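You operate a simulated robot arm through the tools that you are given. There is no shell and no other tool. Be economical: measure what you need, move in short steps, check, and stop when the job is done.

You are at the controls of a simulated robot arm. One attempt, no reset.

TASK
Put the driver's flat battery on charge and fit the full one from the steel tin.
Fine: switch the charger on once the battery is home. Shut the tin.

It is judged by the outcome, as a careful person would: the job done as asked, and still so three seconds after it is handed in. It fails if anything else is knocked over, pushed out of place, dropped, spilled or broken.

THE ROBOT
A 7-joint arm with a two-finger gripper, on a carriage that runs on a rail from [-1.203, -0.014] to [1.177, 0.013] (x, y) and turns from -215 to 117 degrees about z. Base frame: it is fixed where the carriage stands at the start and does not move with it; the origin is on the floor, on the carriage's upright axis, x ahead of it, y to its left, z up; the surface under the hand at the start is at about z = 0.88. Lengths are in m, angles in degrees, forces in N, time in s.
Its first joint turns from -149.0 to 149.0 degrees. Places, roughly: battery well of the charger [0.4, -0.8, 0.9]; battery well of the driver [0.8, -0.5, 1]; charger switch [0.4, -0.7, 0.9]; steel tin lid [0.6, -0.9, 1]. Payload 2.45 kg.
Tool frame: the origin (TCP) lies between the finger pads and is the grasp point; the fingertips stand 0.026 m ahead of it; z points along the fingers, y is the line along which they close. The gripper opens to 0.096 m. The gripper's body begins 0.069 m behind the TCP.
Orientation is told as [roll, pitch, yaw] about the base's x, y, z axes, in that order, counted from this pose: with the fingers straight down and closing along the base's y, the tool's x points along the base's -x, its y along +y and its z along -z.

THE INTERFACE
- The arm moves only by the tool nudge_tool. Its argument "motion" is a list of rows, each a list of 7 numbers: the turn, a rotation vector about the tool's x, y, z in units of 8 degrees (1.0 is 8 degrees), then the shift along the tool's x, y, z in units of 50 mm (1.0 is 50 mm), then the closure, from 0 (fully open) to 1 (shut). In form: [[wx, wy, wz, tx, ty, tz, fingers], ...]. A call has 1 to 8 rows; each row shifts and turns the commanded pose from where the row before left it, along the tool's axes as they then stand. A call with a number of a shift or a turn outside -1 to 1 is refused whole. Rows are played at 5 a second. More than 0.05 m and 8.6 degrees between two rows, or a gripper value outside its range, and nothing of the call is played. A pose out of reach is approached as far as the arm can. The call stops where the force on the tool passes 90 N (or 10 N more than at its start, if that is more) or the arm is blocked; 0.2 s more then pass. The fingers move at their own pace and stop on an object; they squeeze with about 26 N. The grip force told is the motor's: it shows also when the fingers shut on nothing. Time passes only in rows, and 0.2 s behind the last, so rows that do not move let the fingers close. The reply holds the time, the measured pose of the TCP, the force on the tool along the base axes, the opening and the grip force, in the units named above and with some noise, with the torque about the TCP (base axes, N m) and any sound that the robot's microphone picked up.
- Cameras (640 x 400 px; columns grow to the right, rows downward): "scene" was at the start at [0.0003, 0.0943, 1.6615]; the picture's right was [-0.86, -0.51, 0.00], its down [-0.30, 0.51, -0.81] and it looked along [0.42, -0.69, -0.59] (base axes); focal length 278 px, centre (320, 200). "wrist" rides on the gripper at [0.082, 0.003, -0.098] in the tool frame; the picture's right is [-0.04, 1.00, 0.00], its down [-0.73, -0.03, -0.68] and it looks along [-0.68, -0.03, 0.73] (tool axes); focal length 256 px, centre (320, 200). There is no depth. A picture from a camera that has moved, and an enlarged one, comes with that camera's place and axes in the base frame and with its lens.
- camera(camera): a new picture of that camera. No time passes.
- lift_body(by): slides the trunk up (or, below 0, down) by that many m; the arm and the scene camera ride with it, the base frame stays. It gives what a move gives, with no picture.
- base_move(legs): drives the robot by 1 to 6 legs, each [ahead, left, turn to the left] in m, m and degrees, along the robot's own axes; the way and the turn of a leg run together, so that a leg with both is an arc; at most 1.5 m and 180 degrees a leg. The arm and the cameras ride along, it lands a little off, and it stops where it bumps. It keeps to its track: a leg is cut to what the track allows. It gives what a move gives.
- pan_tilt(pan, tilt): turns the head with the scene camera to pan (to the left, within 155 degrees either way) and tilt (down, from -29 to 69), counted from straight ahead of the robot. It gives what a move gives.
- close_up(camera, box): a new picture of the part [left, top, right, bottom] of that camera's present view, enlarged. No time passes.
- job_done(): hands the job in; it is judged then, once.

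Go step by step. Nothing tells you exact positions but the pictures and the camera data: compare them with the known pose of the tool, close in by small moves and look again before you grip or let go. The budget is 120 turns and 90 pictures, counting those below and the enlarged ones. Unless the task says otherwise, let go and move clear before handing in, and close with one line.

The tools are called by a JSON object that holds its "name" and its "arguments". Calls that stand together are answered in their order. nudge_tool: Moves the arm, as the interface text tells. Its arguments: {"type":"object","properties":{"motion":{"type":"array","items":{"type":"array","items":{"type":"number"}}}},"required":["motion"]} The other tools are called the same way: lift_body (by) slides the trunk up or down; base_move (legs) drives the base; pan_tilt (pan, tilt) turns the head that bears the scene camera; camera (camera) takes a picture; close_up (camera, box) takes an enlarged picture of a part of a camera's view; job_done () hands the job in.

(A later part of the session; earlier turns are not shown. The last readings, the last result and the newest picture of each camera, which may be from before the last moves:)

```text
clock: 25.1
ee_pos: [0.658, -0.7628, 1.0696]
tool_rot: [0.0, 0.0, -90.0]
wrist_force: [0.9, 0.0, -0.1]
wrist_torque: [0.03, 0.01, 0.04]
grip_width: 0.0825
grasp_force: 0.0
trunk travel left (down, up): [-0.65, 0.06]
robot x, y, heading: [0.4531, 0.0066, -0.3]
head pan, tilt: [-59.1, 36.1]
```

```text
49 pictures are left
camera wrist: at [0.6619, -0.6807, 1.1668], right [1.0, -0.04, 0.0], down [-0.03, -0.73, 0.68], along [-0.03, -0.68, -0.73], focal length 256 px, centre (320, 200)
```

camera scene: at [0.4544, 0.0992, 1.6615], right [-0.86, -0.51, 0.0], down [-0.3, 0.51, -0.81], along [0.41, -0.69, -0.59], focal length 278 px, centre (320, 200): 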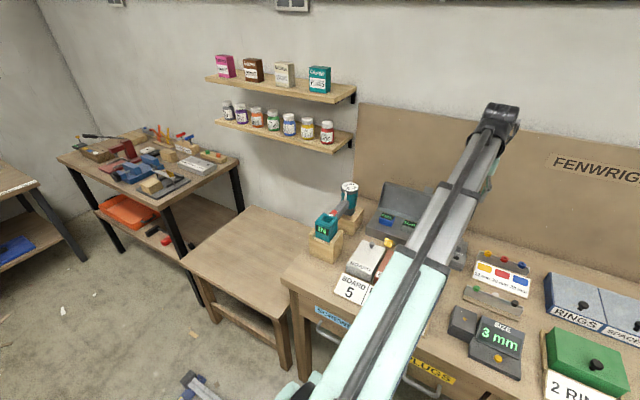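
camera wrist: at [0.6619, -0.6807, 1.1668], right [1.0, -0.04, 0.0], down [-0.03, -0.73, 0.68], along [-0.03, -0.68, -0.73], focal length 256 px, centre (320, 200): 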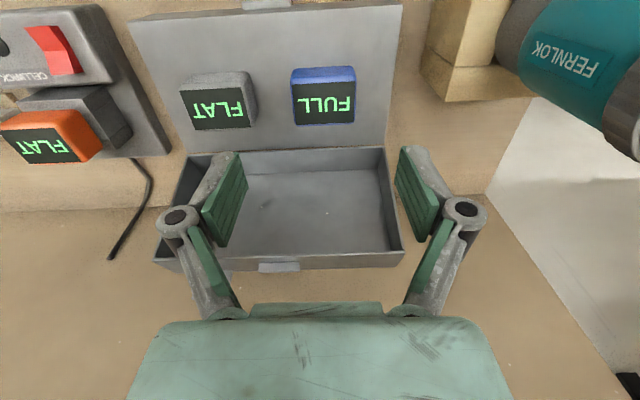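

Aligned. Narrowing the opening to clear the neighbouring grey battery, and descending.

{"name": "nudge_tool", "arguments": {"motion": [[0, 0, 0, 0, 0.05, 0.4, 0.25], [0, 0, 0, 0, 0, 0.7, 0.25], [0, 0, 0, 0, 0, 0.5, 0.25], [0, 0, 0, 0, 0, 0.2, 0.25], [0, 0, 0, 0, 0, 0.2, 0.25], [0, 0, 0, 0, 0, 0, 0.25]]}}

{"name": "camera", "arguments": {"camera": "wrist"}}

```text
clock: 26.5
ee_pos: [0.6607, -0.7613, 0.9703]
tool_rot: [0.0, 0.0, -90.1]
wrist_force: [0.4, 0.1, 0.0]
wrist_torque: [0.01, 0.04, 0.0]
grip_width: 0.072
grasp_force: 0.1
trunk travel left (down, up): [-0.65, 0.06]
robot x, y, heading: [0.4531, 0.0085, -0.3]
head pan, tilt: [-59.1, 36.1]
```

```text
48 pictures are left
camera wrist: at [0.6634, -0.6783, 1.0681], right [1.0, -0.04, 0.0], down [-0.03, -0.73, 0.68], along [-0.03, -0.68, -0.73], focal length 256 px, centre (320, 200)
```

wrist: 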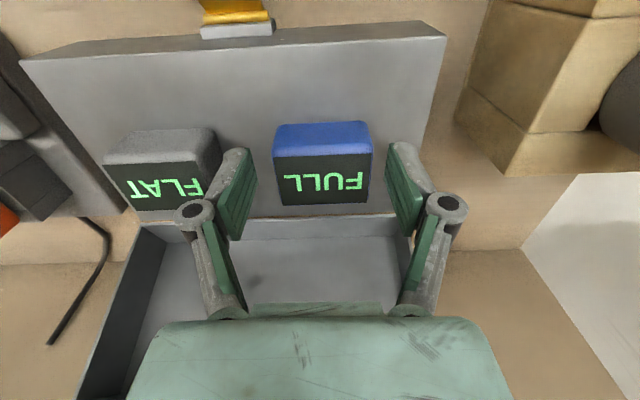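

{"name": "nudge_tool", "arguments": {"motion": [[0, 0, 0, 0, 0, 0.04, 0.25], [0, 0, 0, 0, 0, 0, 1], [0, 0, 0, 0, 0, 0, 1], [0, 0, 0, 0, 0, 0, 1]]}}

{"name": "nudge_tool", "arguments": {"motion": [[0, 0, 0, 0, 0, -0.1, 1], [0, 0, 0, 0, 0, -0.2, 1], [0, 0, 0, 0, 0, -0.2, 1], [0, 0, 0, 0, 0, -0.4, 1], [0, 0, 0, 0, 0, -0.6, 1], [0, 0, 0, 0, 0, -0.6, 1]]}}

{"name": "camera", "arguments": {"camera": "wrist"}}

```text
clock: 27.5
ee_pos: [0.6602, -0.7615, 0.9689]
tool_rot: [-0.1, -0.1, -90.0]
wrist_force: [2.0, -0.9, 3.0]
wrist_torque: [0.05, 0.06, -0.01]
grip_width: 0.0537
grasp_force: 26.3
trunk travel left (down, up): [-0.65, 0.06]
robot x, y, heading: [0.4542, 0.0099, -0.3]
head pan, tilt: [-59.1, 36.1]
```

```text
clock: 28.9
ee_pos: [0.657, -0.7627, 1.0727]
tool_rot: [0.0, 0.0, -90.0]
wrist_force: [-0.2, -0.2, -1.8]
wrist_torque: [0.0, 0.01, 0.0]
grip_width: 0.0536
grasp_force: 25.5
trunk travel left (down, up): [-0.65, 0.06]
robot x, y, heading: [0.4484, 0.0011, -0.1]
head pan, tilt: [-59.1, 36.1]
```

```text
47 pictures are left
camera wrist: at [0.6616, -0.6793, 1.1691], right [1.0, -0.04, 0.0], down [-0.03, -0.73, 0.68], along [-0.03, -0.68, -0.73], focal length 256 px, centre (320, 200)
```

wrist: 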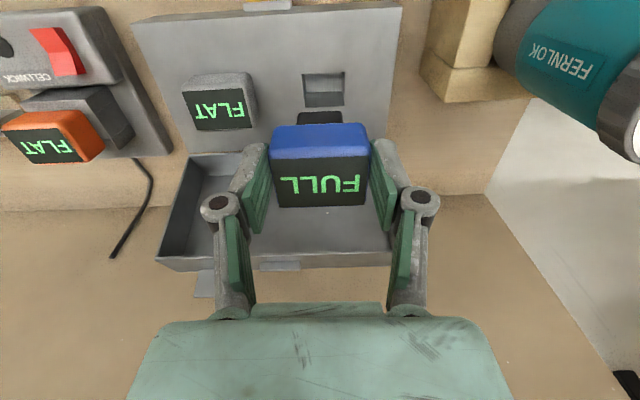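

The FULL battery is out. Raising it, then moving over toward the driver well.

{"name": "nudge_tool", "arguments": {"motion": [[0, 0, 0, 0, 0, -0.9, 1], [0, 0, 0, 0, 0, -0.9, 1], [0, 0, 0, 0.3, 0, -0.7, 1], [0, 0, 0, 0.9, 0.3, 0, 1], [0, 0, 0, 0.8, 0.5, 0, 1], [0, 0, 0, 0.8, 0.5, 0, 1], [0, 0, 0, 0.8, 0.5, 0, 1], [0, 0, 0, 0.8, 0.5, 0, 1]]}}

{"name": "nudge_tool", "arguments": {"motion": [[0, 0, 0, 0, 0.35, 0, 1], [0, 0, 0, 0, 0.3, 0, 1], [0, 0, 0, 0, 0, 0, 1]]}}

{"name": "close_up", "arguments": {"camera": "wrist", "box": [240, 0, 420, 220]}}

```text
clock: 30.7
ee_pos: [0.7727, -0.5378, 1.197]
tool_rot: [-0.1, 0.0, -90.0]
wrist_force: [0.0, -0.3, -1.9]
wrist_torque: [0.02, -0.02, -0.04]
grip_width: 0.0537
grasp_force: 26.1
trunk travel left (down, up): [-0.65, 0.06]
robot x, y, heading: [0.4521, 0.0035, -0.4]
head pan, tilt: [-59.1, 36.1]
```

```text
clock: 31.5
ee_pos: [0.8072, -0.5391, 1.1985]
tool_rot: [0.1, 0.1, -90.1]
wrist_force: [-0.4, 0.4, -1.3]
wrist_torque: [0.03, 0.01, -0.01]
grip_width: 0.0537
grasp_force: 25.6
trunk travel left (down, up): [-0.65, 0.06]
robot x, y, heading: [0.4521, 0.0082, 0.0]
head pan, tilt: [-59.1, 36.1]
```

```text
1.82 times, centred on (330, 110) of wrist
camera zoom: at [0.811, -0.4568, 1.2948], right [1.0, -0.04, 0.0], down [-0.03, -0.73, 0.68], along [-0.03, -0.68, -0.73], focal length 465 px, centre (302, 364)
```

zoom: 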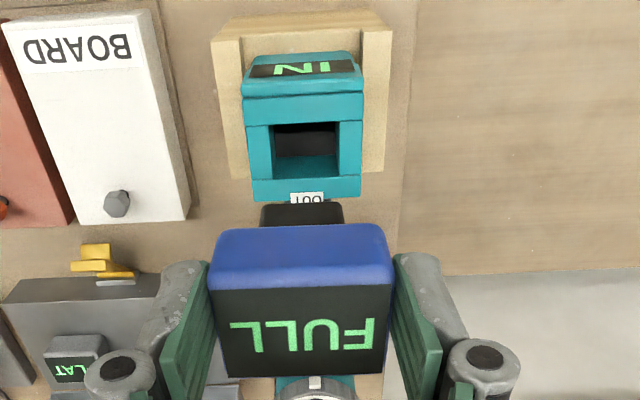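

Pose matches that of the extraction. Lowering in along the same line.

{"name": "nudge_tool", "arguments": {"motion": [[0, 0, 0, 0.02, 0.01, 0.5, 1], [0, 0, 0, 0, 0, 0.5, 1], [0, 0, 0, 0, 0, 0.4, 1], [0, 0, 0, 0, 0, 0.2, 1], [0, 0, 0, 0, 0, 0, 1]]}}

{"name": "close_up", "arguments": {"camera": "wrist", "box": [240, 40, 420, 220]}}

```text
clock: 32.7
ee_pos: [0.8073, -0.5365, 1.1177]
tool_rot: [0.1, 0.0, -90.0]
wrist_force: [-0.3, 3.5, 19.4]
wrist_torque: [-0.08, -0.02, 0.01]
grip_width: 0.054
grasp_force: 26.5
trunk travel left (down, up): [-0.65, 0.06]
robot x, y, heading: [0.4511, 0.0044, -0.1]
head pan, tilt: [-59.1, 36.1]
```

```text
2.22 times, centred on (330, 130) of wrist
camera zoom: at [0.8108, -0.4547, 1.2158], right [1.0, -0.04, 0.0], down [-0.03, -0.73, 0.68], along [-0.03, -0.68, -0.73], focal length 569 px, centre (298, 356)
```

zoom: 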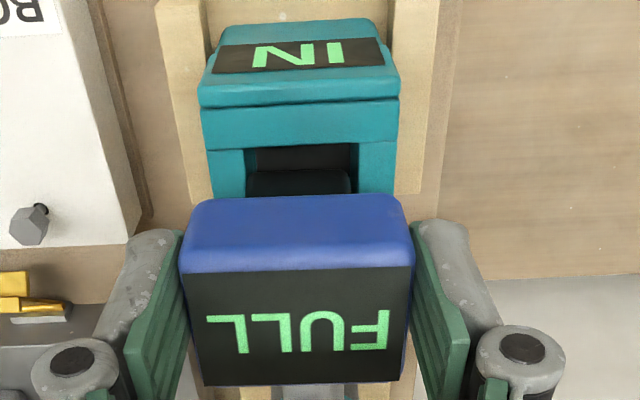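

The stub touched the rear rim; it sits ~3.5 mm too far toward -y. Lifting slightly, shifting +y and retrying.

{"name": "nudge_tool", "arguments": {"motion": [[0, 0, 0, 0, 0, -0.12, 1], [0, 0, 0, 0.07, 0.01, 0, 1], [0, 0, 0, 0, 0, 0, 1]]}}

{"name": "close_up", "arguments": {"camera": "wrist", "box": [240, 40, 420, 220]}}

```text
clock: 33.5
ee_pos: [0.8085, -0.5355, 1.1229]
tool_rot: [-0.1, -0.1, -90.0]
wrist_force: [1.3, 0.6, -2.6]
wrist_torque: [0.02, -0.01, 0.0]
grip_width: 0.0539
grasp_force: 26.2
trunk travel left (down, up): [-0.65, 0.06]
robot x, y, heading: [0.4488, 0.0051, -0.2]
head pan, tilt: [-59.1, 36.1]
```

```text
2.22 times, centred on (330, 130) of wrist
camera zoom: at [0.8124, -0.4527, 1.2209], right [1.0, -0.04, 0.0], down [-0.03, -0.73, 0.68], along [-0.03, -0.68, -0.73], focal length 569 px, centre (298, 356)
```

zoom: 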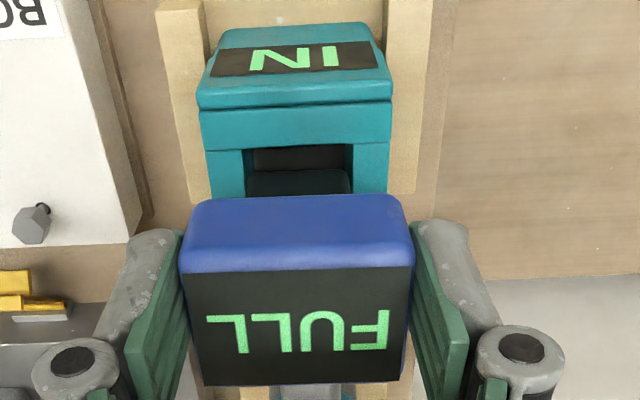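

{"name": "nudge_tool", "arguments": {"motion": [[0, 0, 0, 0.02, 0, 0.1, 1], [0, 0, 0, 0, 0, 0.1, 1], [0, 0, 0, 0, 0, 0.1, 1], [0, 0, 0, 0, 0, 0.1, 1], [0, 0, 0, 0, 0, 0, 1]]}}

```text
clock: 34.7
ee_pos: [0.8078, -0.5339, 1.1033]
tool_rot: [0.1, 0.0, -90.1]
wrist_force: [0.0, 6.5, -0.4]
wrist_torque: [0.43, -0.02, 0.08]
grip_width: 0.0538
grasp_force: 25.9
trunk travel left (down, up): [-0.65, 0.06]
robot x, y, heading: [0.4591, 0.0018, 0.0]
head pan, tilt: [-59.1, 36.1]
```

It's entered, with light contact on the rear wall. Easing 1 mm more +y and lowering.

{"name": "nudge_tool", "arguments": {"motion": [[0, 0, 0, 0.025, 0, 0, 1], [0, 0, 0, 0, 0, 0.12, 1], [0, 0, 0, 0, 0, 0.12, 1], [0, 0, 0, 0, 0, 0.1, 1], [0, 0, 0, 0, 0, 0.1, 1], [0, 0, 0, 0, 0, 0, 1]]}}

{"name": "close_up", "arguments": {"camera": "wrist", "box": [240, 40, 420, 220]}}

```text
clock: 36.1
ee_pos: [0.8088, -0.533, 1.0821]
tool_rot: [0.1, -0.2, -90.1]
wrist_force: [2.9, 3.0, 20.4]
wrist_torque: [0.2, -0.1, 0.05]
grip_width: 0.0539
grasp_force: 26.3
trunk travel left (down, up): [-0.65, 0.06]
robot x, y, heading: [0.4524, 0.0052, 0.1]
head pan, tilt: [-59.1, 36.1]
```

```text
2.22 times, centred on (330, 130) of wrist
camera zoom: at [0.8115, -0.4513, 1.1803], right [1.0, -0.04, 0.0], down [-0.03, -0.73, 0.68], along [-0.03, -0.68, -0.73], focal length 569 px, centre (298, 356)
```

zoom: 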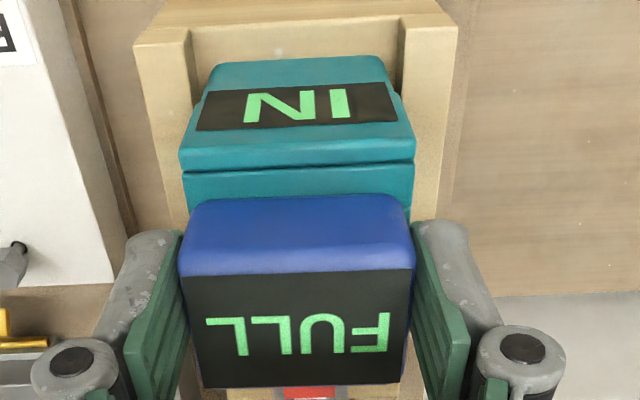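

That's about the seated height. A small extra press, then release and check.

{"name": "nudge_tool", "arguments": {"motion": [[0, 0, 0, 0, 0, 0.05, 1], [0, 0, 0, 0, 0, 0.05, 1], [0, 0, 0, 0, 0, 0, 1], [0, 0, 0, 0, 0, 0, 0.1], [0, 0, 0, 0, 0, 0, 0.1]]}}

{"name": "nudge_tool", "arguments": {"motion": [[0, 0, 0, 0, 0, -0.5, 0.1], [0, 0, 0, 0, 0, -0.9, 0], [0, 0, 0, 0, 0, -0.9, 0], [0, 0, 0, 0, 0, 0, 0]]}}

{"name": "close_up", "arguments": {"camera": "wrist", "box": [240, 0, 420, 180]}}

```text
clock: 37.3
ee_pos: [0.8081, -0.5337, 1.0754]
tool_rot: [0.0, 0.1, -90.0]
wrist_force: [0.1, -0.7, -0.2]
wrist_torque: [0.01, 0.02, 0.01]
grip_width: 0.0866
grasp_force: 0.1
trunk travel left (down, up): [-0.65, 0.06]
robot x, y, heading: [0.4558, 0.005, -0.3]
head pan, tilt: [-59.1, 36.1]
```

```text
clock: 38.3
ee_pos: [0.8082, -0.5331, 1.1905]
tool_rot: [0.1, 0.0, -90.0]
wrist_force: [0.1, 0.5, 0.1]
wrist_torque: [-0.02, 0.02, 0.0]
grip_width: 0.0959
grasp_force: 0.0
trunk travel left (down, up): [-0.65, 0.06]
robot x, y, heading: [0.4533, 0.0033, 0.0]
head pan, tilt: [-59.1, 36.1]
```

```text
2.22 times, centred on (330, 90) of wrist
camera zoom: at [0.8122, -0.4511, 1.2883], right [1.0, -0.04, 0.0], down [-0.03, -0.73, 0.68], along [-0.03, -0.68, -0.73], focal length 569 px, centre (298, 444)
```

zoom: 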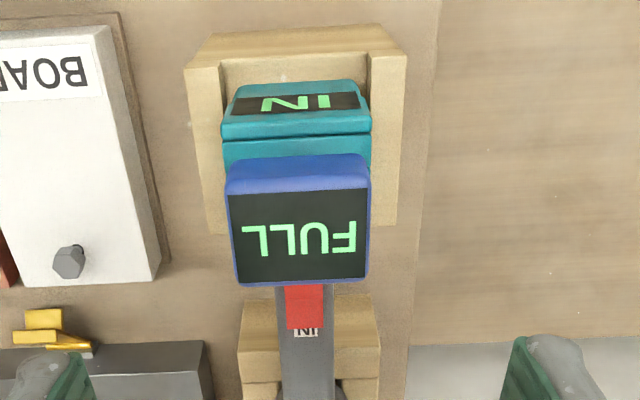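

Both batteries are in place. Now heading to the charger switch, with the fingers closed, to look at the rocker.

{"name": "nudge_tool", "arguments": {"motion": [[0, 0, 0, -0.2, -0.9, 0, 0], [0, 0, 0, -0.2, -0.9, 0, 0], [0, 0, 0, -0.2, -0.9, 0, 0.5], [0, 0, 0, -0.2, -0.9, 0, 1], [0, 0, 0, -0.2, -0.9, 0, 1], [0, 0, 0, -0.2, -0.9, 0, 1], [0, 0, 0, -0.2, -0.9, 0, 1], [0, 0, 0, -0.2, -0.9, 0, 1]]}}

{"name": "nudge_tool", "arguments": {"motion": [[0, 0, 0, 0, -0.7, 0.6, 1], [0, 0, 0, 0, 0, 0.6, 1], [0, 0, 0, 0, 0, 0, 1]]}}

{"name": "camera", "arguments": {"camera": "wrist"}}

{"name": "close_up", "arguments": {"camera": "scene", "box": [310, 180, 420, 270]}}

```text
clock: 40.1
ee_pos: [0.449, -0.6134, 1.1908]
tool_rot: [0.1, 0.0, -90.0]
wrist_force: [1.2, -0.1, -1.0]
wrist_torque: [-0.03, 0.04, 0.0]
grip_width: 0.0001
grasp_force: 25.8
trunk travel left (down, up): [-0.65, 0.06]
robot x, y, heading: [0.4526, 0.0053, -0.4]
head pan, tilt: [-59.1, 36.1]
```

```text
clock: 40.9
ee_pos: [0.4139, -0.612, 1.1314]
tool_rot: [-0.1, -0.1, -90.0]
wrist_force: [-0.3, 0.5, 0.7]
wrist_torque: [0.02, 0.06, 0.03]
grip_width: 0.0
grasp_force: 25.9
trunk travel left (down, up): [-0.65, 0.06]
robot x, y, heading: [0.4522, 0.0028, -0.3]
head pan, tilt: [-59.1, 36.1]
```

```text
41 pictures are left
camera wrist: at [0.4175, -0.5311, 1.2287], right [1.0, -0.04, 0.0], down [-0.03, -0.73, 0.68], along [-0.03, -0.68, -0.73], focal length 256 px, centre (320, 200)
```

wrist: 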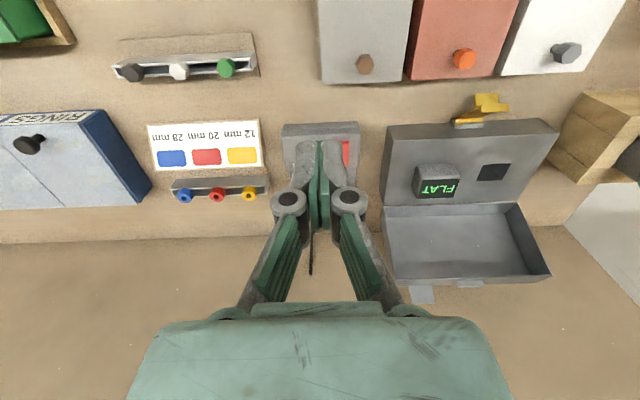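

```text
4.44 times, centred on (365, 225) of scene
camera zoom: at [0.4548, 0.0994, 1.6615], right [-0.86, -0.51, 0.0], down [-0.3, 0.51, -0.81], along [0.41, -0.69, -0.59], focal length 1237 px, centre (120, 89)
```

zoom: 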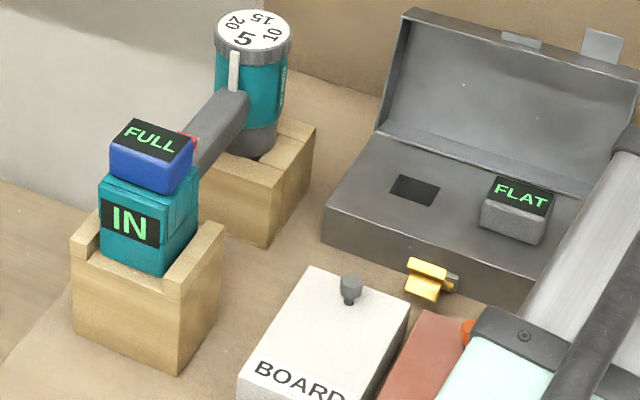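

Driver is fitted with FULL and still reads IN. The rocker's well-side half (y≈-0.737, z≈0.943, x≈0.437) stands proud, so that's the side to press. Moving above it.

{"name": "nudge_tool", "arguments": {"motion": [[0, 0, 0, -0.8, 0.2, 0, 1], [0, 0, 0, -0.9, 0.26, 0, 1], [0, 0, 0, -0.8, 0, 0.5, 1], [0, 0, 0, 0, 0, 0.9, 1], [0, 0, 0, 0, 0, 0.8, 1], [0, 0, 0, 0, 0, 0, 1]]}}

{"name": "close_up", "arguments": {"camera": "wrist", "box": [180, 20, 460, 240]}}

```text
clock: 42.3
ee_pos: [0.4351, -0.7405, 1.0207]
tool_rot: [0.0, 0.0, -90.1]
wrist_force: [0.3, -0.1, -0.9]
wrist_torque: [-0.03, 0.01, -0.01]
grip_width: 0.0001
grasp_force: 25.9
trunk travel left (down, up): [-0.65, 0.06]
robot x, y, heading: [0.4575, 0.0047, -0.2]
head pan, tilt: [-59.1, 36.1]
```

```text
1.82 times, centred on (320, 130) of wrist
camera zoom: at [0.4399, -0.6575, 1.1182], right [1.0, -0.04, 0.0], down [-0.03, -0.73, 0.68], along [-0.03, -0.68, -0.73], focal length 465 px, centre (320, 327)
```

zoom: 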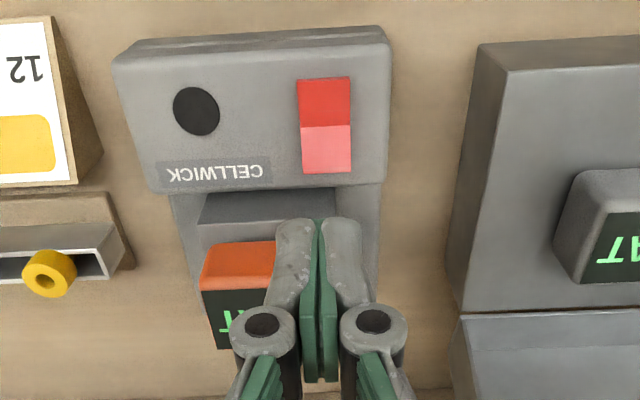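

{"name": "nudge_tool", "arguments": {"motion": [[0, 0, 0, 0.04, 0.03, 0.5, 1], [0, 0, 0, 0, 0, 0.45, 1], [0, 0, 0, 0, 0, 0.08, 1], [0, 0, 0, 0, 0, 0.06, 1], [0, 0, 0, 0, 0, 0, 1]]}}

{"name": "close_up", "arguments": {"camera": "wrist", "box": [180, 20, 460, 240]}}

```text
clock: 43.5
ee_pos: [0.4383, -0.7378, 0.9666]
tool_rot: [0.0, 0.0, -90.0]
wrist_force: [-0.3, -0.2, 0.1]
wrist_torque: [-0.01, 0.01, 0.02]
grip_width: 0.0
grasp_force: 25.3
trunk travel left (down, up): [-0.65, 0.06]
robot x, y, heading: [0.4531, 0.0045, -0.0]
head pan, tilt: [-59.1, 36.1]
```

```text
1.82 times, centred on (320, 130) of wrist
camera zoom: at [0.4416, -0.6555, 1.0638], right [1.0, -0.04, 0.0], down [-0.03, -0.73, 0.68], along [-0.03, -0.68, -0.73], focal length 465 px, centre (320, 327)
```

zoom: 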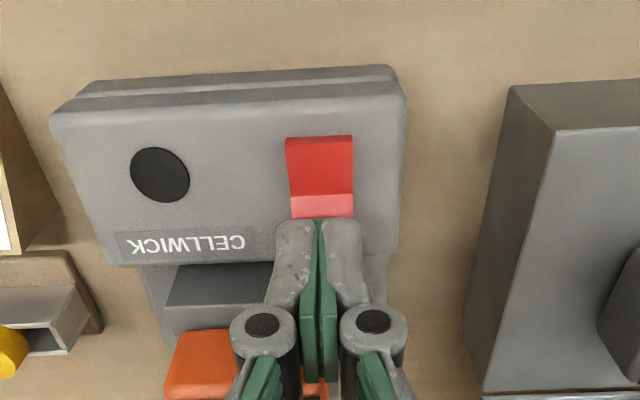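

Over the raised half. Pressing down in small steps.

{"name": "nudge_tool", "arguments": {"motion": [[0, 0, 0, 0, 0, 0.06, 1], [0, 0, 0, 0, 0, 0.06, 1], [0, 0, 0, 0, 0, 0.06, 1], [0, 0, 0, 0, 0, 0, 1]]}}

{"name": "close_up", "arguments": {"camera": "wrist", "box": [180, 20, 460, 240]}}

```text
clock: 44.5
ee_pos: [0.4379, -0.7359, 0.9577]
tool_rot: [0.1, 0.0, -90.0]
wrist_force: [0.0, -1.5, 1.7]
wrist_torque: [-0.02, -0.04, 0.01]
grip_width: 0.006
grasp_force: 29.0
trunk travel left (down, up): [-0.65, 0.06]
robot x, y, heading: [0.456, 0.008, -0.2]
head pan, tilt: [-59.1, 36.1]
```

```text
1.82 times, centred on (320, 130) of wrist
camera zoom: at [0.4412, -0.6543, 1.0559], right [1.0, -0.04, 0.0], down [-0.03, -0.73, 0.68], along [-0.03, -0.68, -0.73], focal length 465 px, centre (320, 327)
```

zoom: 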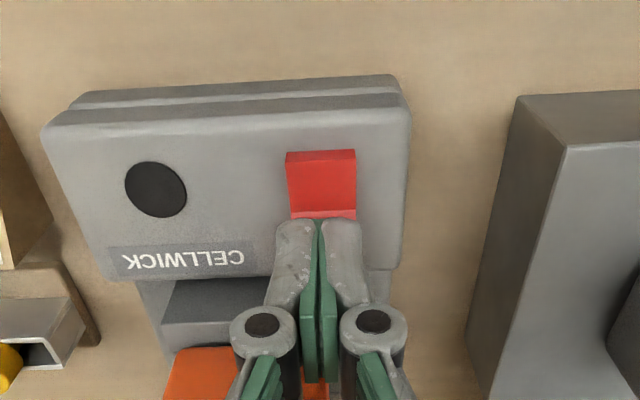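

The rocker is turning. A bit further.

{"name": "nudge_tool", "arguments": {"motion": [[0, 0, 0, 0, 0, 0.06, 1], [0, 0, 0, 0, 0, 0.06, 1], [0, 0, 0, 0, 0, 0.04, 1], [0, 0, 0, 0, 0, 0, 1]]}}

{"name": "close_up", "arguments": {"camera": "wrist", "box": [180, 20, 460, 240]}}

```text
clock: 45.5
ee_pos: [0.4378, -0.7357, 0.9538]
tool_rot: [0.0, -0.4, -90.0]
wrist_force: [-2.3, -7.6, 43.1]
wrist_torque: [-0.58, 0.03, 0.0]
grip_width: 0.0061
grasp_force: 28.1
trunk travel left (down, up): [-0.65, 0.06]
robot x, y, heading: [0.4556, 0.0055, -0.1]
head pan, tilt: [-59.1, 36.1]
```

```text
1.82 times, centred on (320, 130) of wrist
camera zoom: at [0.4412, -0.6531, 1.0507], right [1.0, -0.04, 0.0], down [-0.03, -0.73, 0.68], along [-0.03, -0.68, -0.73], focal length 465 px, centre (320, 327)
```

zoom: 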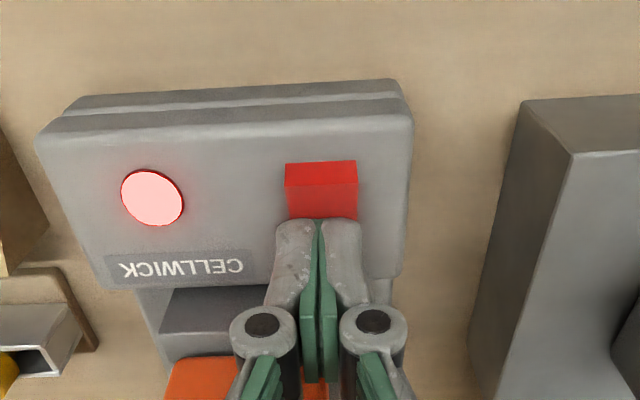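

Lamp lit: charger is on. The fingers are slightly spread, so I'll unload, open a little, then lift away to avoid dragging the rocker.

{"name": "nudge_tool", "arguments": {"motion": [[0, 0, 0, 0, 0, -0.04, 1], [0, 0, 0, 0, 0, 0, 0.8], [0, 0, 0, 0, 0, 0, 0.8], [0, 0, 0, 0, 0, -0.1, 0.8], [0, 0, 0, 0, 0, -0.6, 0.8], [0, 0, 0, 0, 0, -0.8, 0.8], [0, 0, 0, 0.8, 0, -0.5, 0.8]]}}

{"name": "camera", "arguments": {"camera": "wrist"}}

```text
clock: 47.1
ee_pos: [0.4361, -0.6964, 1.0516]
tool_rot: [0.1, 0.1, -90.0]
wrist_force: [0.2, 0.0, -0.5]
wrist_torque: [0.02, -0.01, 0.0]
grip_width: 0.0193
grasp_force: 0.0
trunk travel left (down, up): [-0.65, 0.06]
robot x, y, heading: [0.4546, 0.0073, -0.1]
head pan, tilt: [-59.1, 36.1]
```

```text
35 pictures are left
camera wrist: at [0.4398, -0.6137, 1.1498], right [1.0, -0.04, 0.0], down [-0.03, -0.73, 0.68], along [-0.03, -0.68, -0.73], focal length 256 px, centre (320, 200)
```

wrist: 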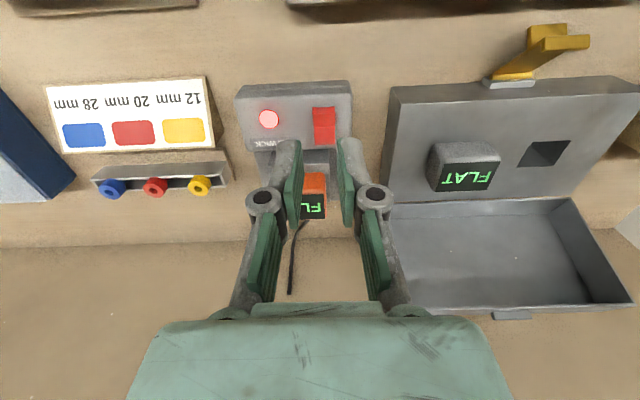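

Charger on. Next is the lid; I'll raise the hand, turn it so the fingers close along y, and view the lid's profile from its -x side.

{"name": "nudge_tool", "arguments": {"motion": [[0, 0, 0, 0, 0, -0.9, 0.8], [0, 0, 0, 0, 0, -0.9, 0.8], [0, 0, -0.95, 0, 0, 0, 0], [0, 0, -0.95, 0, 0, 0, 0], [0, 0, -0.95, 0, 0, 0, 0], [0, 0, -0.95, 0, 0, 0, 0], [0, 0, -0.95, 0, 0, 0, 0], [0, 0, -0.95, 0, 0, 0, 0]]}}

{"name": "nudge_tool", "arguments": {"motion": [[0, 0, -0.95, 0, 0, 0, 0], [0, 0, -0.95, 0, 0, 0, 0], [0, 0, -0.95, 0, 0, 0, 0], [0, 0, -0.95, 0, 0, 0, 0], [0, 0, -0.95, 0, 0, 0, 0], [0, 0, -0.8, 0, 0, 0, 0], [0, 0, 0, -0.1, -0.9, 0, 0], [0, 0, 0, -0.1, -0.9, 0, 0]]}}

{"name": "nudge_tool", "arguments": {"motion": [[0, 0, 0, -0.2, -0.8, 0, 0], [0, 0, 0, 0, 0, 0, 0]]}}

{"name": "camera", "arguments": {"camera": "wrist"}}

```text
clock: 48.9
ee_pos: [0.4384, -0.6952, 1.1422]
tool_rot: [0.1, 0.0, -44.3]
wrist_force: [0.0, 0.2, -0.4]
wrist_torque: [-0.04, 0.01, -0.01]
grip_width: 0.096
grasp_force: 0.0
trunk travel left (down, up): [-0.65, 0.06]
robot x, y, heading: [0.4544, 0.0029, -0.3]
head pan, tilt: [-59.1, 36.1]
```

```text
clock: 50.7
ee_pos: [0.4452, -0.7889, 1.1401]
tool_rot: [0.1, 0.0, 0.0]
wrist_force: [-0.1, 0.6, 0.1]
wrist_torque: [0.04, 0.02, 0.0]
grip_width: 0.0958
grasp_force: 0.0
trunk travel left (down, up): [-0.65, 0.06]
robot x, y, heading: [0.4506, 0.0057, -0.2]
head pan, tilt: [-59.1, 36.1]
```

```text
clock: 51.3
ee_pos: [0.4544, -0.8277, 1.1414]
tool_rot: [0.0, 0.1, 0.0]
wrist_force: [-0.6, -0.8, -0.8]
wrist_torque: [0.06, 0.0, 0.0]
grip_width: 0.0959
grasp_force: 0.1
trunk travel left (down, up): [-0.65, 0.06]
robot x, y, heading: [0.4547, 0.0076, -0.1]
head pan, tilt: [-59.1, 36.1]
```

```text
34 pictures are left
camera wrist: at [0.3738, -0.823, 1.2386], right [0.04, 1.0, 0.0], down [0.73, -0.03, 0.68], along [0.68, -0.03, -0.73], focal length 256 px, centre (320, 200)
```

wrist: 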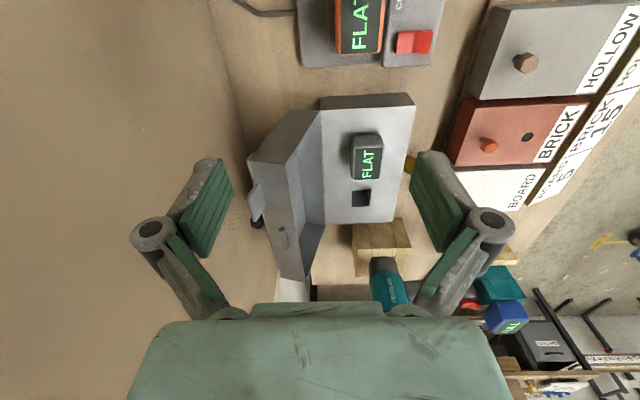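

{"name": "close_up", "arguments": {"camera": "wrist", "box": [220, 70, 440, 300]}}

{"name": "close_up", "arguments": {"camera": "scene", "box": [360, 170, 450, 260]}}

```text
1.74 times, centred on (330, 185) of wrist
camera zoom: at [0.3738, -0.823, 1.2386], right [0.04, 1.0, 0.0], down [0.73, -0.03, 0.68], along [0.68, -0.03, -0.73], focal length 445 px, centre (303, 226)
```

zoom: 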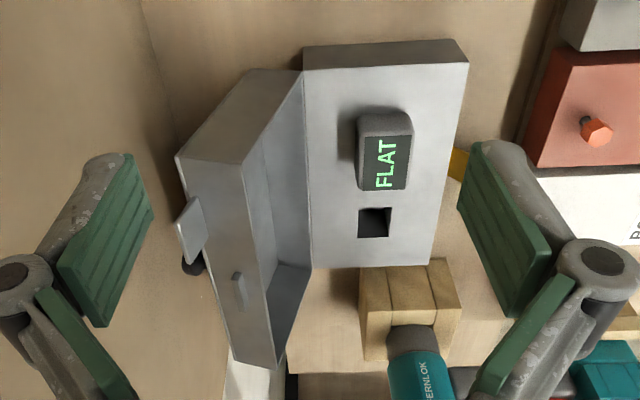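

```text
4.44 times, centred on (405, 215) of scene
camera zoom: at [0.4547, 0.0987, 1.6615], right [-0.86, -0.51, 0.0], down [-0.3, 0.51, -0.81], along [0.41, -0.69, -0.59], focal length 1237 px, centre (-58, 133)
```

zoom: 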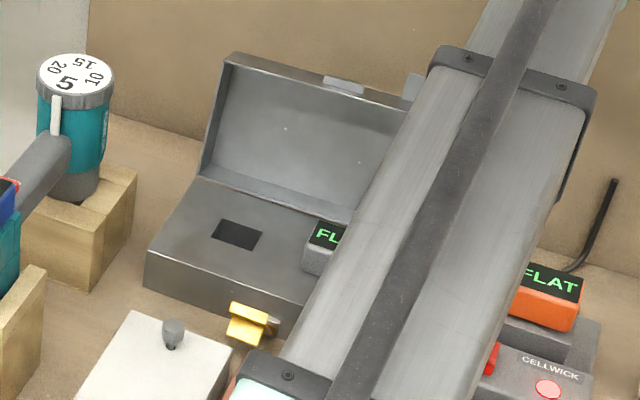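

The lid leans back ~18° with a lift tab on its free edge at about x 0.552, y -0.90, tip z≈1.058. I'll grip that tab across its width (fingers closing along x, so it can pivot) and swing the lid through its arc. Turning the hand back first.

{"name": "nudge_tool", "arguments": {"motion": [[0, 0, 0.95, 0, 0, 0, 0.375], [0, 0, 0.95, 0, 0, 0, 0.375], [0, 0, 0.95, 0, 0, 0, 0.375], [0, 0, 0.95, 0, 0, 0, 0.375], [0, 0, 0.95, 0, 0, 0, 0.375], [0, 0, 0.95, 0, 0, 0, 0.375], [0, 0, 0.95, 0, 0, 0, 0.375], [0, 0, 0.95, 0, 0, 0, 0.375]]}}

{"name": "nudge_tool", "arguments": {"motion": [[0, 0, 0.95, 0, 0, 0, 0.375], [0, 0, 0.95, 0, 0, 0, 0.375], [0, 0, 0.95, 0, 0, 0, 0.375], [0, 0, 0.8, 0, 0, 0, 0.375], [0, 0, 0, 0, 0.95, 0, 0.375], [0, 0, 0, 0, 0.95, 0, 0.375], [0, 0, 0, 0, 0, 0, 0.375]]}}

{"name": "camera", "arguments": {"camera": "wrist"}}

```text
clock: 53.1
ee_pos: [0.4571, -0.8277, 1.1412]
tool_rot: [0.0, 0.0, -61.0]
wrist_force: [0.7, 0.4, 0.2]
wrist_torque: [-0.02, 0.0, -0.03]
grip_width: 0.0598
grasp_force: 0.0
trunk travel left (down, up): [-0.65, 0.06]
robot x, y, heading: [0.4582, 0.0018, -0.2]
head pan, tilt: [-59.1, 36.1]
```

```text
clock: 54.7
ee_pos: [0.5514, -0.8253, 1.1423]
tool_rot: [-0.1, 0.0, -90.1]
wrist_force: [0.3, 0.2, -0.1]
wrist_torque: [-0.01, 0.02, 0.0]
grip_width: 0.06
grasp_force: 0.0
trunk travel left (down, up): [-0.65, 0.06]
robot x, y, heading: [0.4529, 0.0019, -0.0]
head pan, tilt: [-59.1, 36.1]
```

```text
31 pictures are left
camera wrist: at [0.5555, -0.744, 1.2401], right [1.0, -0.04, 0.0], down [-0.03, -0.73, 0.68], along [-0.03, -0.68, -0.73], focal length 256 px, centre (320, 200)
```

wrist: 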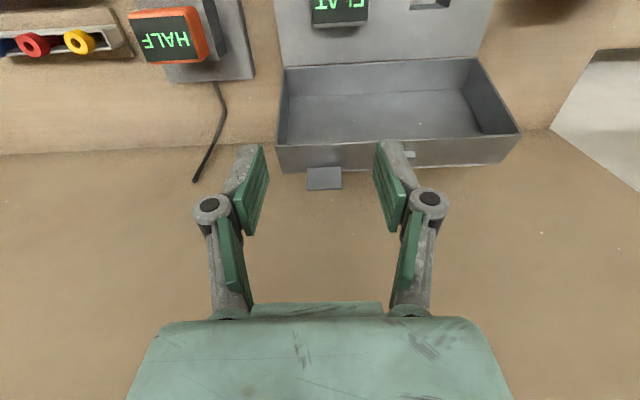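

The charger now even reads HALF as it charges. Moving over the tab and down.

{"name": "nudge_tool", "arguments": {"motion": [[0, 0, 0, -0.75, 0.01, 0, 0.375], [0, 0, 0, -0.7, 0, 0, 0.375], [0, 0, 0, 0, 0, 0.5, 0.375], [0, 0, 0, 0, 0, 0.5, 0.375], [0, 0, 0, 0, 0, 0.4, 0.375], [0, 0, 0, 0, 0, 0, 0.375]]}}

{"name": "close_up", "arguments": {"camera": "wrist", "box": [180, 0, 460, 240]}}

```text
clock: 56.1
ee_pos: [0.5517, -0.8969, 1.0709]
tool_rot: [0.0, 0.0, -90.0]
wrist_force: [0.6, -0.2, -1.0]
wrist_torque: [0.01, 0.01, 0.01]
grip_width: 0.0601
grasp_force: 0.0
trunk travel left (down, up): [-0.65, 0.06]
robot x, y, heading: [0.4573, 0.0098, 0.2]
head pan, tilt: [-59.1, 36.1]
```

```text
1.67 times, centred on (320, 120) of wrist
camera zoom: at [0.5564, -0.8153, 1.1697], right [1.0, -0.04, 0.0], down [-0.03, -0.73, 0.68], along [-0.03, -0.68, -0.73], focal length 427 px, centre (320, 333)
```

zoom: 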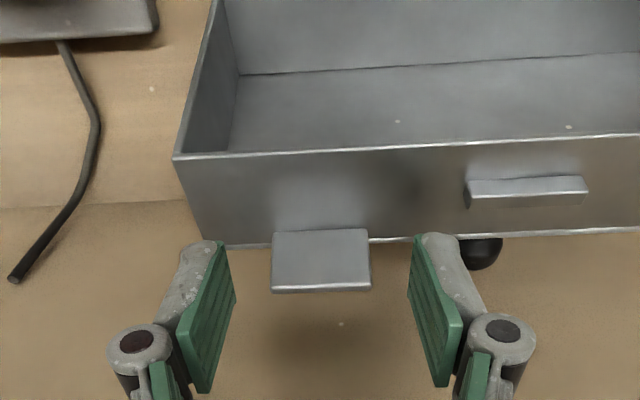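

The tab lies between the fingertips. Closing on it.

{"name": "nudge_tool", "arguments": {"motion": [[0, 0, 0, 0, 0, 0.03, 0.375], [0, 0, 0, 0, 0, 0, 1], [0, 0, 0, 0, 0, 0, 1], [0, 0, 0, 0, 0, 0, 1]]}}

{"name": "close_up", "arguments": {"camera": "wrist", "box": [180, 0, 460, 240]}}

```text
clock: 57.1
ee_pos: [0.5524, -0.8982, 1.0708]
tool_rot: [-0.1, -0.1, -90.0]
wrist_force: [0.2, -1.7, 4.4]
wrist_torque: [-0.16, -0.02, 0.07]
grip_width: 0.0335
grasp_force: 44.8
trunk travel left (down, up): [-0.65, 0.06]
robot x, y, heading: [0.4525, 0.0036, -0.2]
head pan, tilt: [-59.1, 36.1]
```

```text
1.67 times, centred on (320, 120) of wrist
camera zoom: at [0.5565, -0.8158, 1.1689], right [1.0, -0.04, 0.0], down [-0.03, -0.73, 0.68], along [-0.03, -0.68, -0.73], focal length 427 px, centre (320, 333)
```

zoom: 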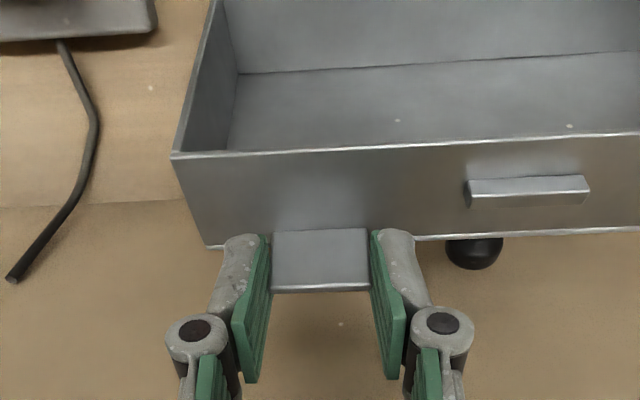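

Gripped. Starting the swing: first ~9° of the arc, checking force.

{"name": "nudge_tool", "arguments": {"motion": [[0, 0, 0, 0.1, 0, -0.06, 1], [0, 0, 0, 0.1, 0, -0.06, 1], [0, 0, 0, 0.17, 0, -0.09, 1], [0, 0, 0, 0, 0, 0, 1]]}}

{"name": "close_up", "arguments": {"camera": "wrist", "box": [180, 0, 460, 240]}}

```text
clock: 58.1
ee_pos: [0.5527, -0.8793, 1.0808]
tool_rot: [0.1, 0.1, -90.2]
wrist_force: [-3.2, -8.3, -5.2]
wrist_torque: [-1.3, 0.1, 0.02]
grip_width: 0.0337
grasp_force: 44.5
trunk travel left (down, up): [-0.65, 0.06]
robot x, y, heading: [0.4541, 0.0034, -0.2]
head pan, tilt: [-59.1, 36.1]
```

```text
1.67 times, centred on (320, 120) of wrist
camera zoom: at [0.5565, -0.7974, 1.178], right [1.0, -0.04, 0.0], down [-0.03, -0.73, 0.68], along [-0.03, -0.68, -0.73], focal length 427 px, centre (320, 333)
```

zoom: 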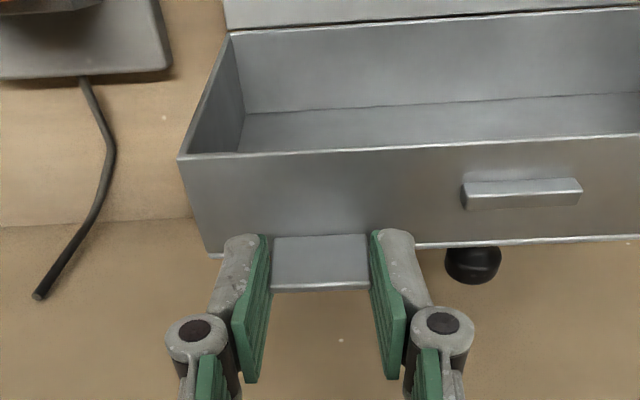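

The lid follows smoothly. Continuing to about 75°.

{"name": "nudge_tool", "arguments": {"motion": [[0, 0, 0, 0.2, 0, -0.08, 1], [0, 0, 0, 0.2, 0, -0.064, 1], [0, 0, 0, 0.23, 0, -0.05, 1], [0, 0, 0, 0.23, 0, -0.03, 1], [0, 0, 0, 0.24, 0, -0.016, 1], [0, 0, 0, 0, 0, 0, 1]]}}

{"name": "close_up", "arguments": {"camera": "wrist", "box": [180, 0, 460, 240]}}

```text
clock: 59.5
ee_pos: [0.553, -0.8271, 1.0925]
tool_rot: [0.0, 0.0, -90.1]
wrist_force: [-10.9, -8.2, -7.5]
wrist_torque: [-1.26, 0.37, 0.01]
grip_width: 0.0336
grasp_force: 45.0
trunk travel left (down, up): [-0.65, 0.06]
robot x, y, heading: [0.4501, 0.0033, -0.1]
head pan, tilt: [-59.1, 36.1]
```

```text
1.67 times, centred on (320, 120) of wrist
camera zoom: at [0.556, -0.7439, 1.1902], right [1.0, -0.04, 0.0], down [-0.03, -0.73, 0.68], along [-0.03, -0.68, -0.74], focal length 427 px, centre (320, 333)
```

zoom: 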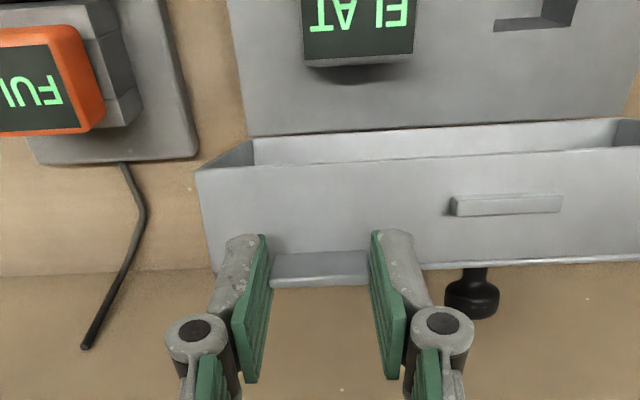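

{"name": "nudge_tool", "arguments": {"motion": [[0, 0, 0, 0.235, -0.01, 0.01, 1], [0, 0, 0, 0.235, -0.01, 0.03, 1], [0, 0, 0, 0.235, 0, 0.048, 1], [0, 0, 0, 0.22, 0, 0.07, 1], [0, 0, 0, 0.22, 0, 0.09, 1], [0, 0, 0, 0.216, 0, 0.106, 1], [0, 0, 0, 0, 0, 0, 1]]}}

{"name": "close_up", "arguments": {"camera": "wrist", "box": [180, 0, 460, 240]}}

```text
clock: 61.1
ee_pos: [0.5517, -0.7557, 1.075]
tool_rot: [0.0, 0.0, -90.1]
wrist_force: [-11.4, -6.3, 5.7]
wrist_torque: [-1.37, 0.27, 0.0]
grip_width: 0.0336
grasp_force: 44.7
trunk travel left (down, up): [-0.65, 0.06]
robot x, y, heading: [0.4545, 0.0027, -0.1]
head pan, tilt: [-59.1, 36.1]
```

```text
1.67 times, centred on (320, 120) of wrist
camera zoom: at [0.555, -0.6742, 1.1734], right [1.0, -0.04, 0.0], down [-0.03, -0.73, 0.68], along [-0.03, -0.68, -0.73], focal length 427 px, centre (320, 333)
```

zoom: 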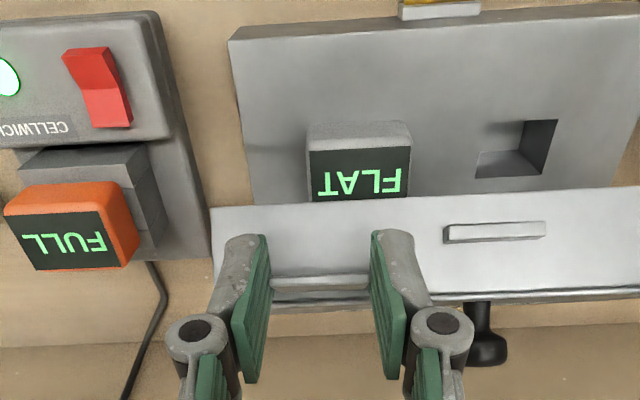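

Half closed; lamp has turned green (charged). Continuing down to ~15°.

{"name": "nudge_tool", "arguments": {"motion": [[0, 0, 0, 0.2, -0.01, 0.12, 1], [0, 0, 0, 0.19, -0.01, 0.145, 1], [0, 0, 0, 0.176, 0, 0.163, 1], [0, 0, 0, 0.16, 0, 0.175, 1], [0, 0, 0, 0.145, 0, 0.187, 1], [0, 0, 0, 0.131, 0, 0.198, 1], [0, 0, 0, 0, 0, 0, 1]]}}

{"name": "close_up", "arguments": {"camera": "wrist", "box": [180, 0, 460, 240]}}

```text
clock: 62.7
ee_pos: [0.5506, -0.7049, 1.0259]
tool_rot: [0.0, -0.1, -90.1]
wrist_force: [-6.6, 3.6, 10.2]
wrist_torque: [-1.04, 0.02, 0.18]
grip_width: 0.0337
grasp_force: 45.0
trunk travel left (down, up): [-0.65, 0.06]
robot x, y, heading: [0.4536, 0.0039, -0.1]
head pan, tilt: [-59.1, 36.1]
```

```text
1.67 times, centred on (320, 120) of wrist
camera zoom: at [0.5544, -0.6223, 1.124], right [1.0, -0.04, 0.0], down [-0.03, -0.73, 0.68], along [-0.03, -0.68, -0.73], focal length 427 px, centre (320, 333)
```

zoom: 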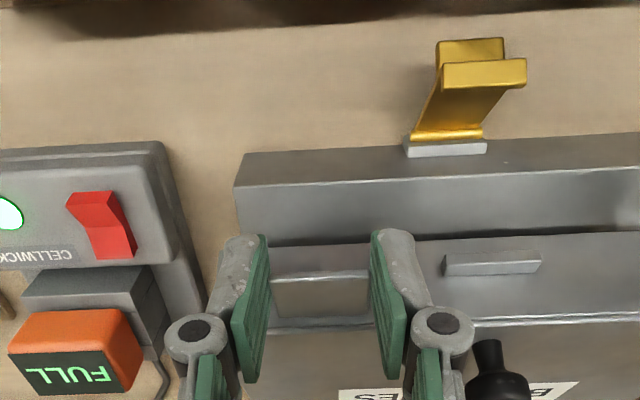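

Nearly shut. Last 15° slowly.

{"name": "nudge_tool", "arguments": {"motion": [[0, 0, 0, 0.1, -0.01, 0.2, 1], [0, 0, 0, 0.08, 0, 0.16, 1], [0, 0, 0, 0.06, 0, 0.16, 1], [0, 0, 0, 0.03, 0, 0.1, 1], [0, 0, 0, 0, 0, 0, 1]]}}

{"name": "close_up", "arguments": {"camera": "wrist", "box": [180, 0, 460, 240]}}

```text
clock: 63.9
ee_pos: [0.5507, -0.6913, 0.996]
tool_rot: [0.0, -0.1, -90.0]
wrist_force: [-3.4, 6.7, 10.5]
wrist_torque: [-1.1, -0.14, 0.37]
grip_width: 0.0332
grasp_force: 44.9
trunk travel left (down, up): [-0.65, 0.06]
robot x, y, heading: [0.4521, 0.0047, -0.2]
head pan, tilt: [-59.1, 36.1]
```

```text
1.67 times, centred on (320, 120) of wrist
camera zoom: at [0.5541, -0.609, 1.0935], right [1.0, -0.04, 0.0], down [-0.03, -0.73, 0.68], along [-0.03, -0.68, -0.73], focal length 427 px, centre (320, 333)
```

zoom: 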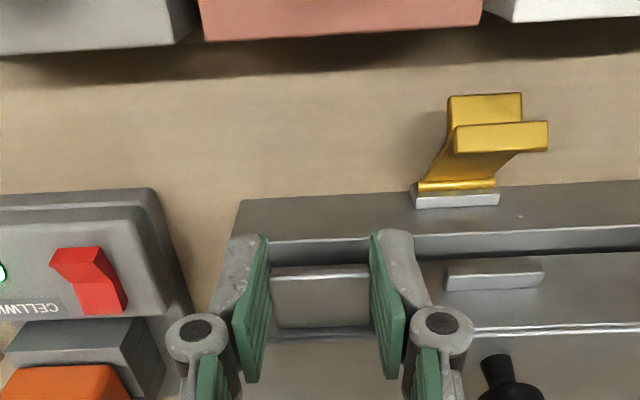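

{"name": "nudge_tool", "arguments": {"motion": [[0, 0, 0, 0.02, 0, 0.08, 1], [0, 0, 0, 0.0, 0, 0.08, 1], [0, 0, 0, 0.0, 0, 0.06, 1], [0, 0, 0, 0, 0, 0, 1]]}}

{"name": "close_up", "arguments": {"camera": "wrist", "box": [180, 0, 460, 240]}}

```text
clock: 64.9
ee_pos: [0.5491, -0.6891, 0.9849]
tool_rot: [0.0, 0.0, -90.0]
wrist_force: [-1.6, 22.1, 11.3]
wrist_torque: [-0.3, -0.08, 0.43]
grip_width: 0.0332
grasp_force: 45.0
trunk travel left (down, up): [-0.65, 0.06]
robot x, y, heading: [0.4556, 0.0054, -0.3]
head pan, tilt: [-59.1, 36.1]
```

```text
1.67 times, centred on (320, 120) of wrist
camera zoom: at [0.5541, -0.6067, 1.0831], right [1.0, -0.04, 0.0], down [-0.03, -0.73, 0.68], along [-0.03, -0.68, -0.73], focal length 427 px, centre (320, 333)
```

zoom: 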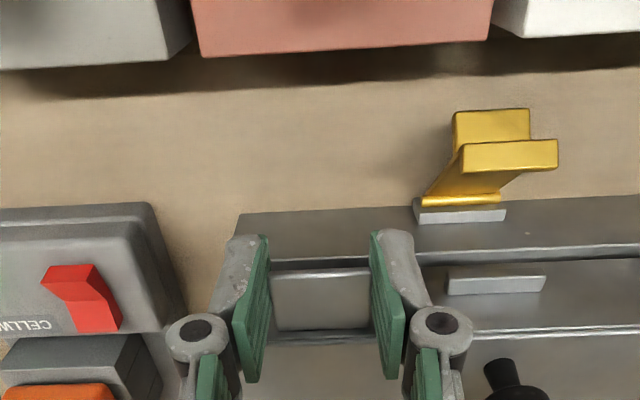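

Nearly closed; fingers now touch the lid's end wall. Releasing slightly and lifting off, then I'll press the lid from on top.

{"name": "nudge_tool", "arguments": {"motion": [[0, 0, 0, 0, 0, 0, 0.56], [0, 0, 0, 0, 0, 0, 0.56], [0, 0, 0, 0, 0, -0.6, 0.56], [0, 0, 0, 0, 0, -0.9, 0.56], [0, 0, 0, 0, 0, 0, 1], [0, 0, 0, 0, 0, 0, 1]]}}

{"name": "camera", "arguments": {"camera": "wrist"}}

{"name": "close_up", "arguments": {"camera": "scene", "box": [340, 170, 460, 270]}}

```text
clock: 66.3
ee_pos: [0.5507, -0.6902, 1.0592]
tool_rot: [0.0, 0.0, -90.0]
wrist_force: [-0.7, 0.4, -0.4]
wrist_torque: [0.03, 0.02, -0.01]
grip_width: 0.0
grasp_force: 25.8
trunk travel left (down, up): [-0.65, 0.06]
robot x, y, heading: [0.454, 0.0064, -0.1]
head pan, tilt: [-59.1, 36.1]
```

```text
22 pictures are left
camera wrist: at [0.5549, -0.6081, 1.157], right [1.0, -0.04, 0.0], down [-0.03, -0.73, 0.68], along [-0.03, -0.68, -0.73], focal length 256 px, centre (320, 200)
```

wrist: 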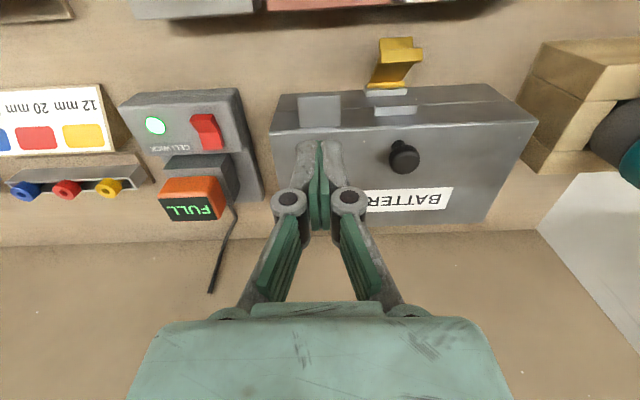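

```text
4.00 times, centred on (400, 220) of scene
camera zoom: at [0.4546, 0.0993, 1.6615], right [-0.86, -0.51, 0.0], down [-0.3, 0.51, -0.81], along [0.41, -0.69, -0.59], focal length 1114 px, centre (0, 120)
```

zoom: 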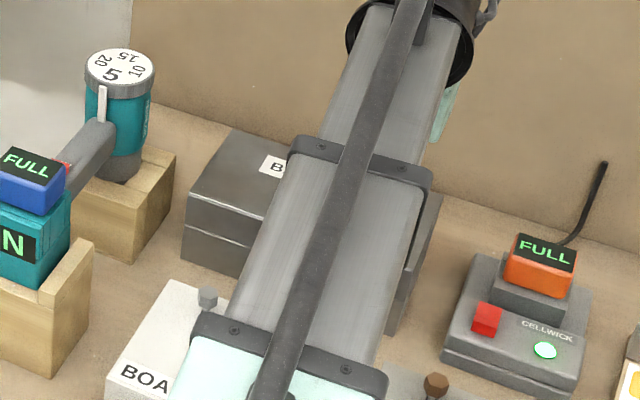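

Lid appears shut. I'll press lightly on top near its front edge to make sure.

{"name": "nudge_tool", "arguments": {"motion": [[0, 0, 0, -0.6, 0.5, 0, 1], [0, 0, 0, 0, 0, 0.8, 1], [0, 0, 0, 0, 0, 0.16, 1], [0, 0, 0, 0, 0, 0.1, 1], [0, 0, 0, 0, 0, 0.1, 1], [0, 0, 0, 0, 0, 0, 1]]}}

{"name": "close_up", "arguments": {"camera": "wrist", "box": [200, 0, 480, 220]}}

```text
clock: 67.7
ee_pos: [0.5755, -0.723, 1.0015]
tool_rot: [-0.1, 0.0, -90.0]
wrist_force: [-0.8, -0.1, 1.1]
wrist_torque: [0.02, -0.04, 0.02]
grip_width: 0.0
grasp_force: 26.0
trunk travel left (down, up): [-0.65, 0.06]
robot x, y, heading: [0.4549, 0.0048, -0.0]
head pan, tilt: [-59.1, 36.1]
```

```text
1.82 times, centred on (340, 110) of wrist
camera zoom: at [0.5795, -0.6402, 1.0983], right [1.0, -0.04, 0.0], down [-0.03, -0.73, 0.68], along [-0.03, -0.68, -0.73], focal length 465 px, centre (284, 364)
```

zoom: 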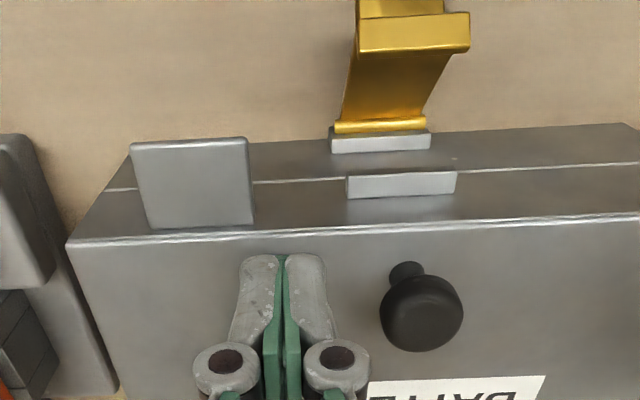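

{"name": "nudge_tool", "arguments": {"motion": [[0, 0, 0, 0, 0, 0.06, 1], [0, 0, 0, 0, 0, 0.06, 1], [0, 0, 0, 0, 0, 0.06, 1], [0, 0, 0, 0, 0, 0, 1]]}}

```text
clock: 68.7
ee_pos: [0.5739, -0.7222, 0.9935]
tool_rot: [0.1, -0.1, -90.0]
wrist_force: [-0.4, -2.6, 14.0]
wrist_torque: [-0.06, 0.01, 0.02]
grip_width: 0.0059
grasp_force: 28.4
trunk travel left (down, up): [-0.65, 0.06]
robot x, y, heading: [0.4503, 0.0099, 0.0]
head pan, tilt: [-59.1, 36.1]
```

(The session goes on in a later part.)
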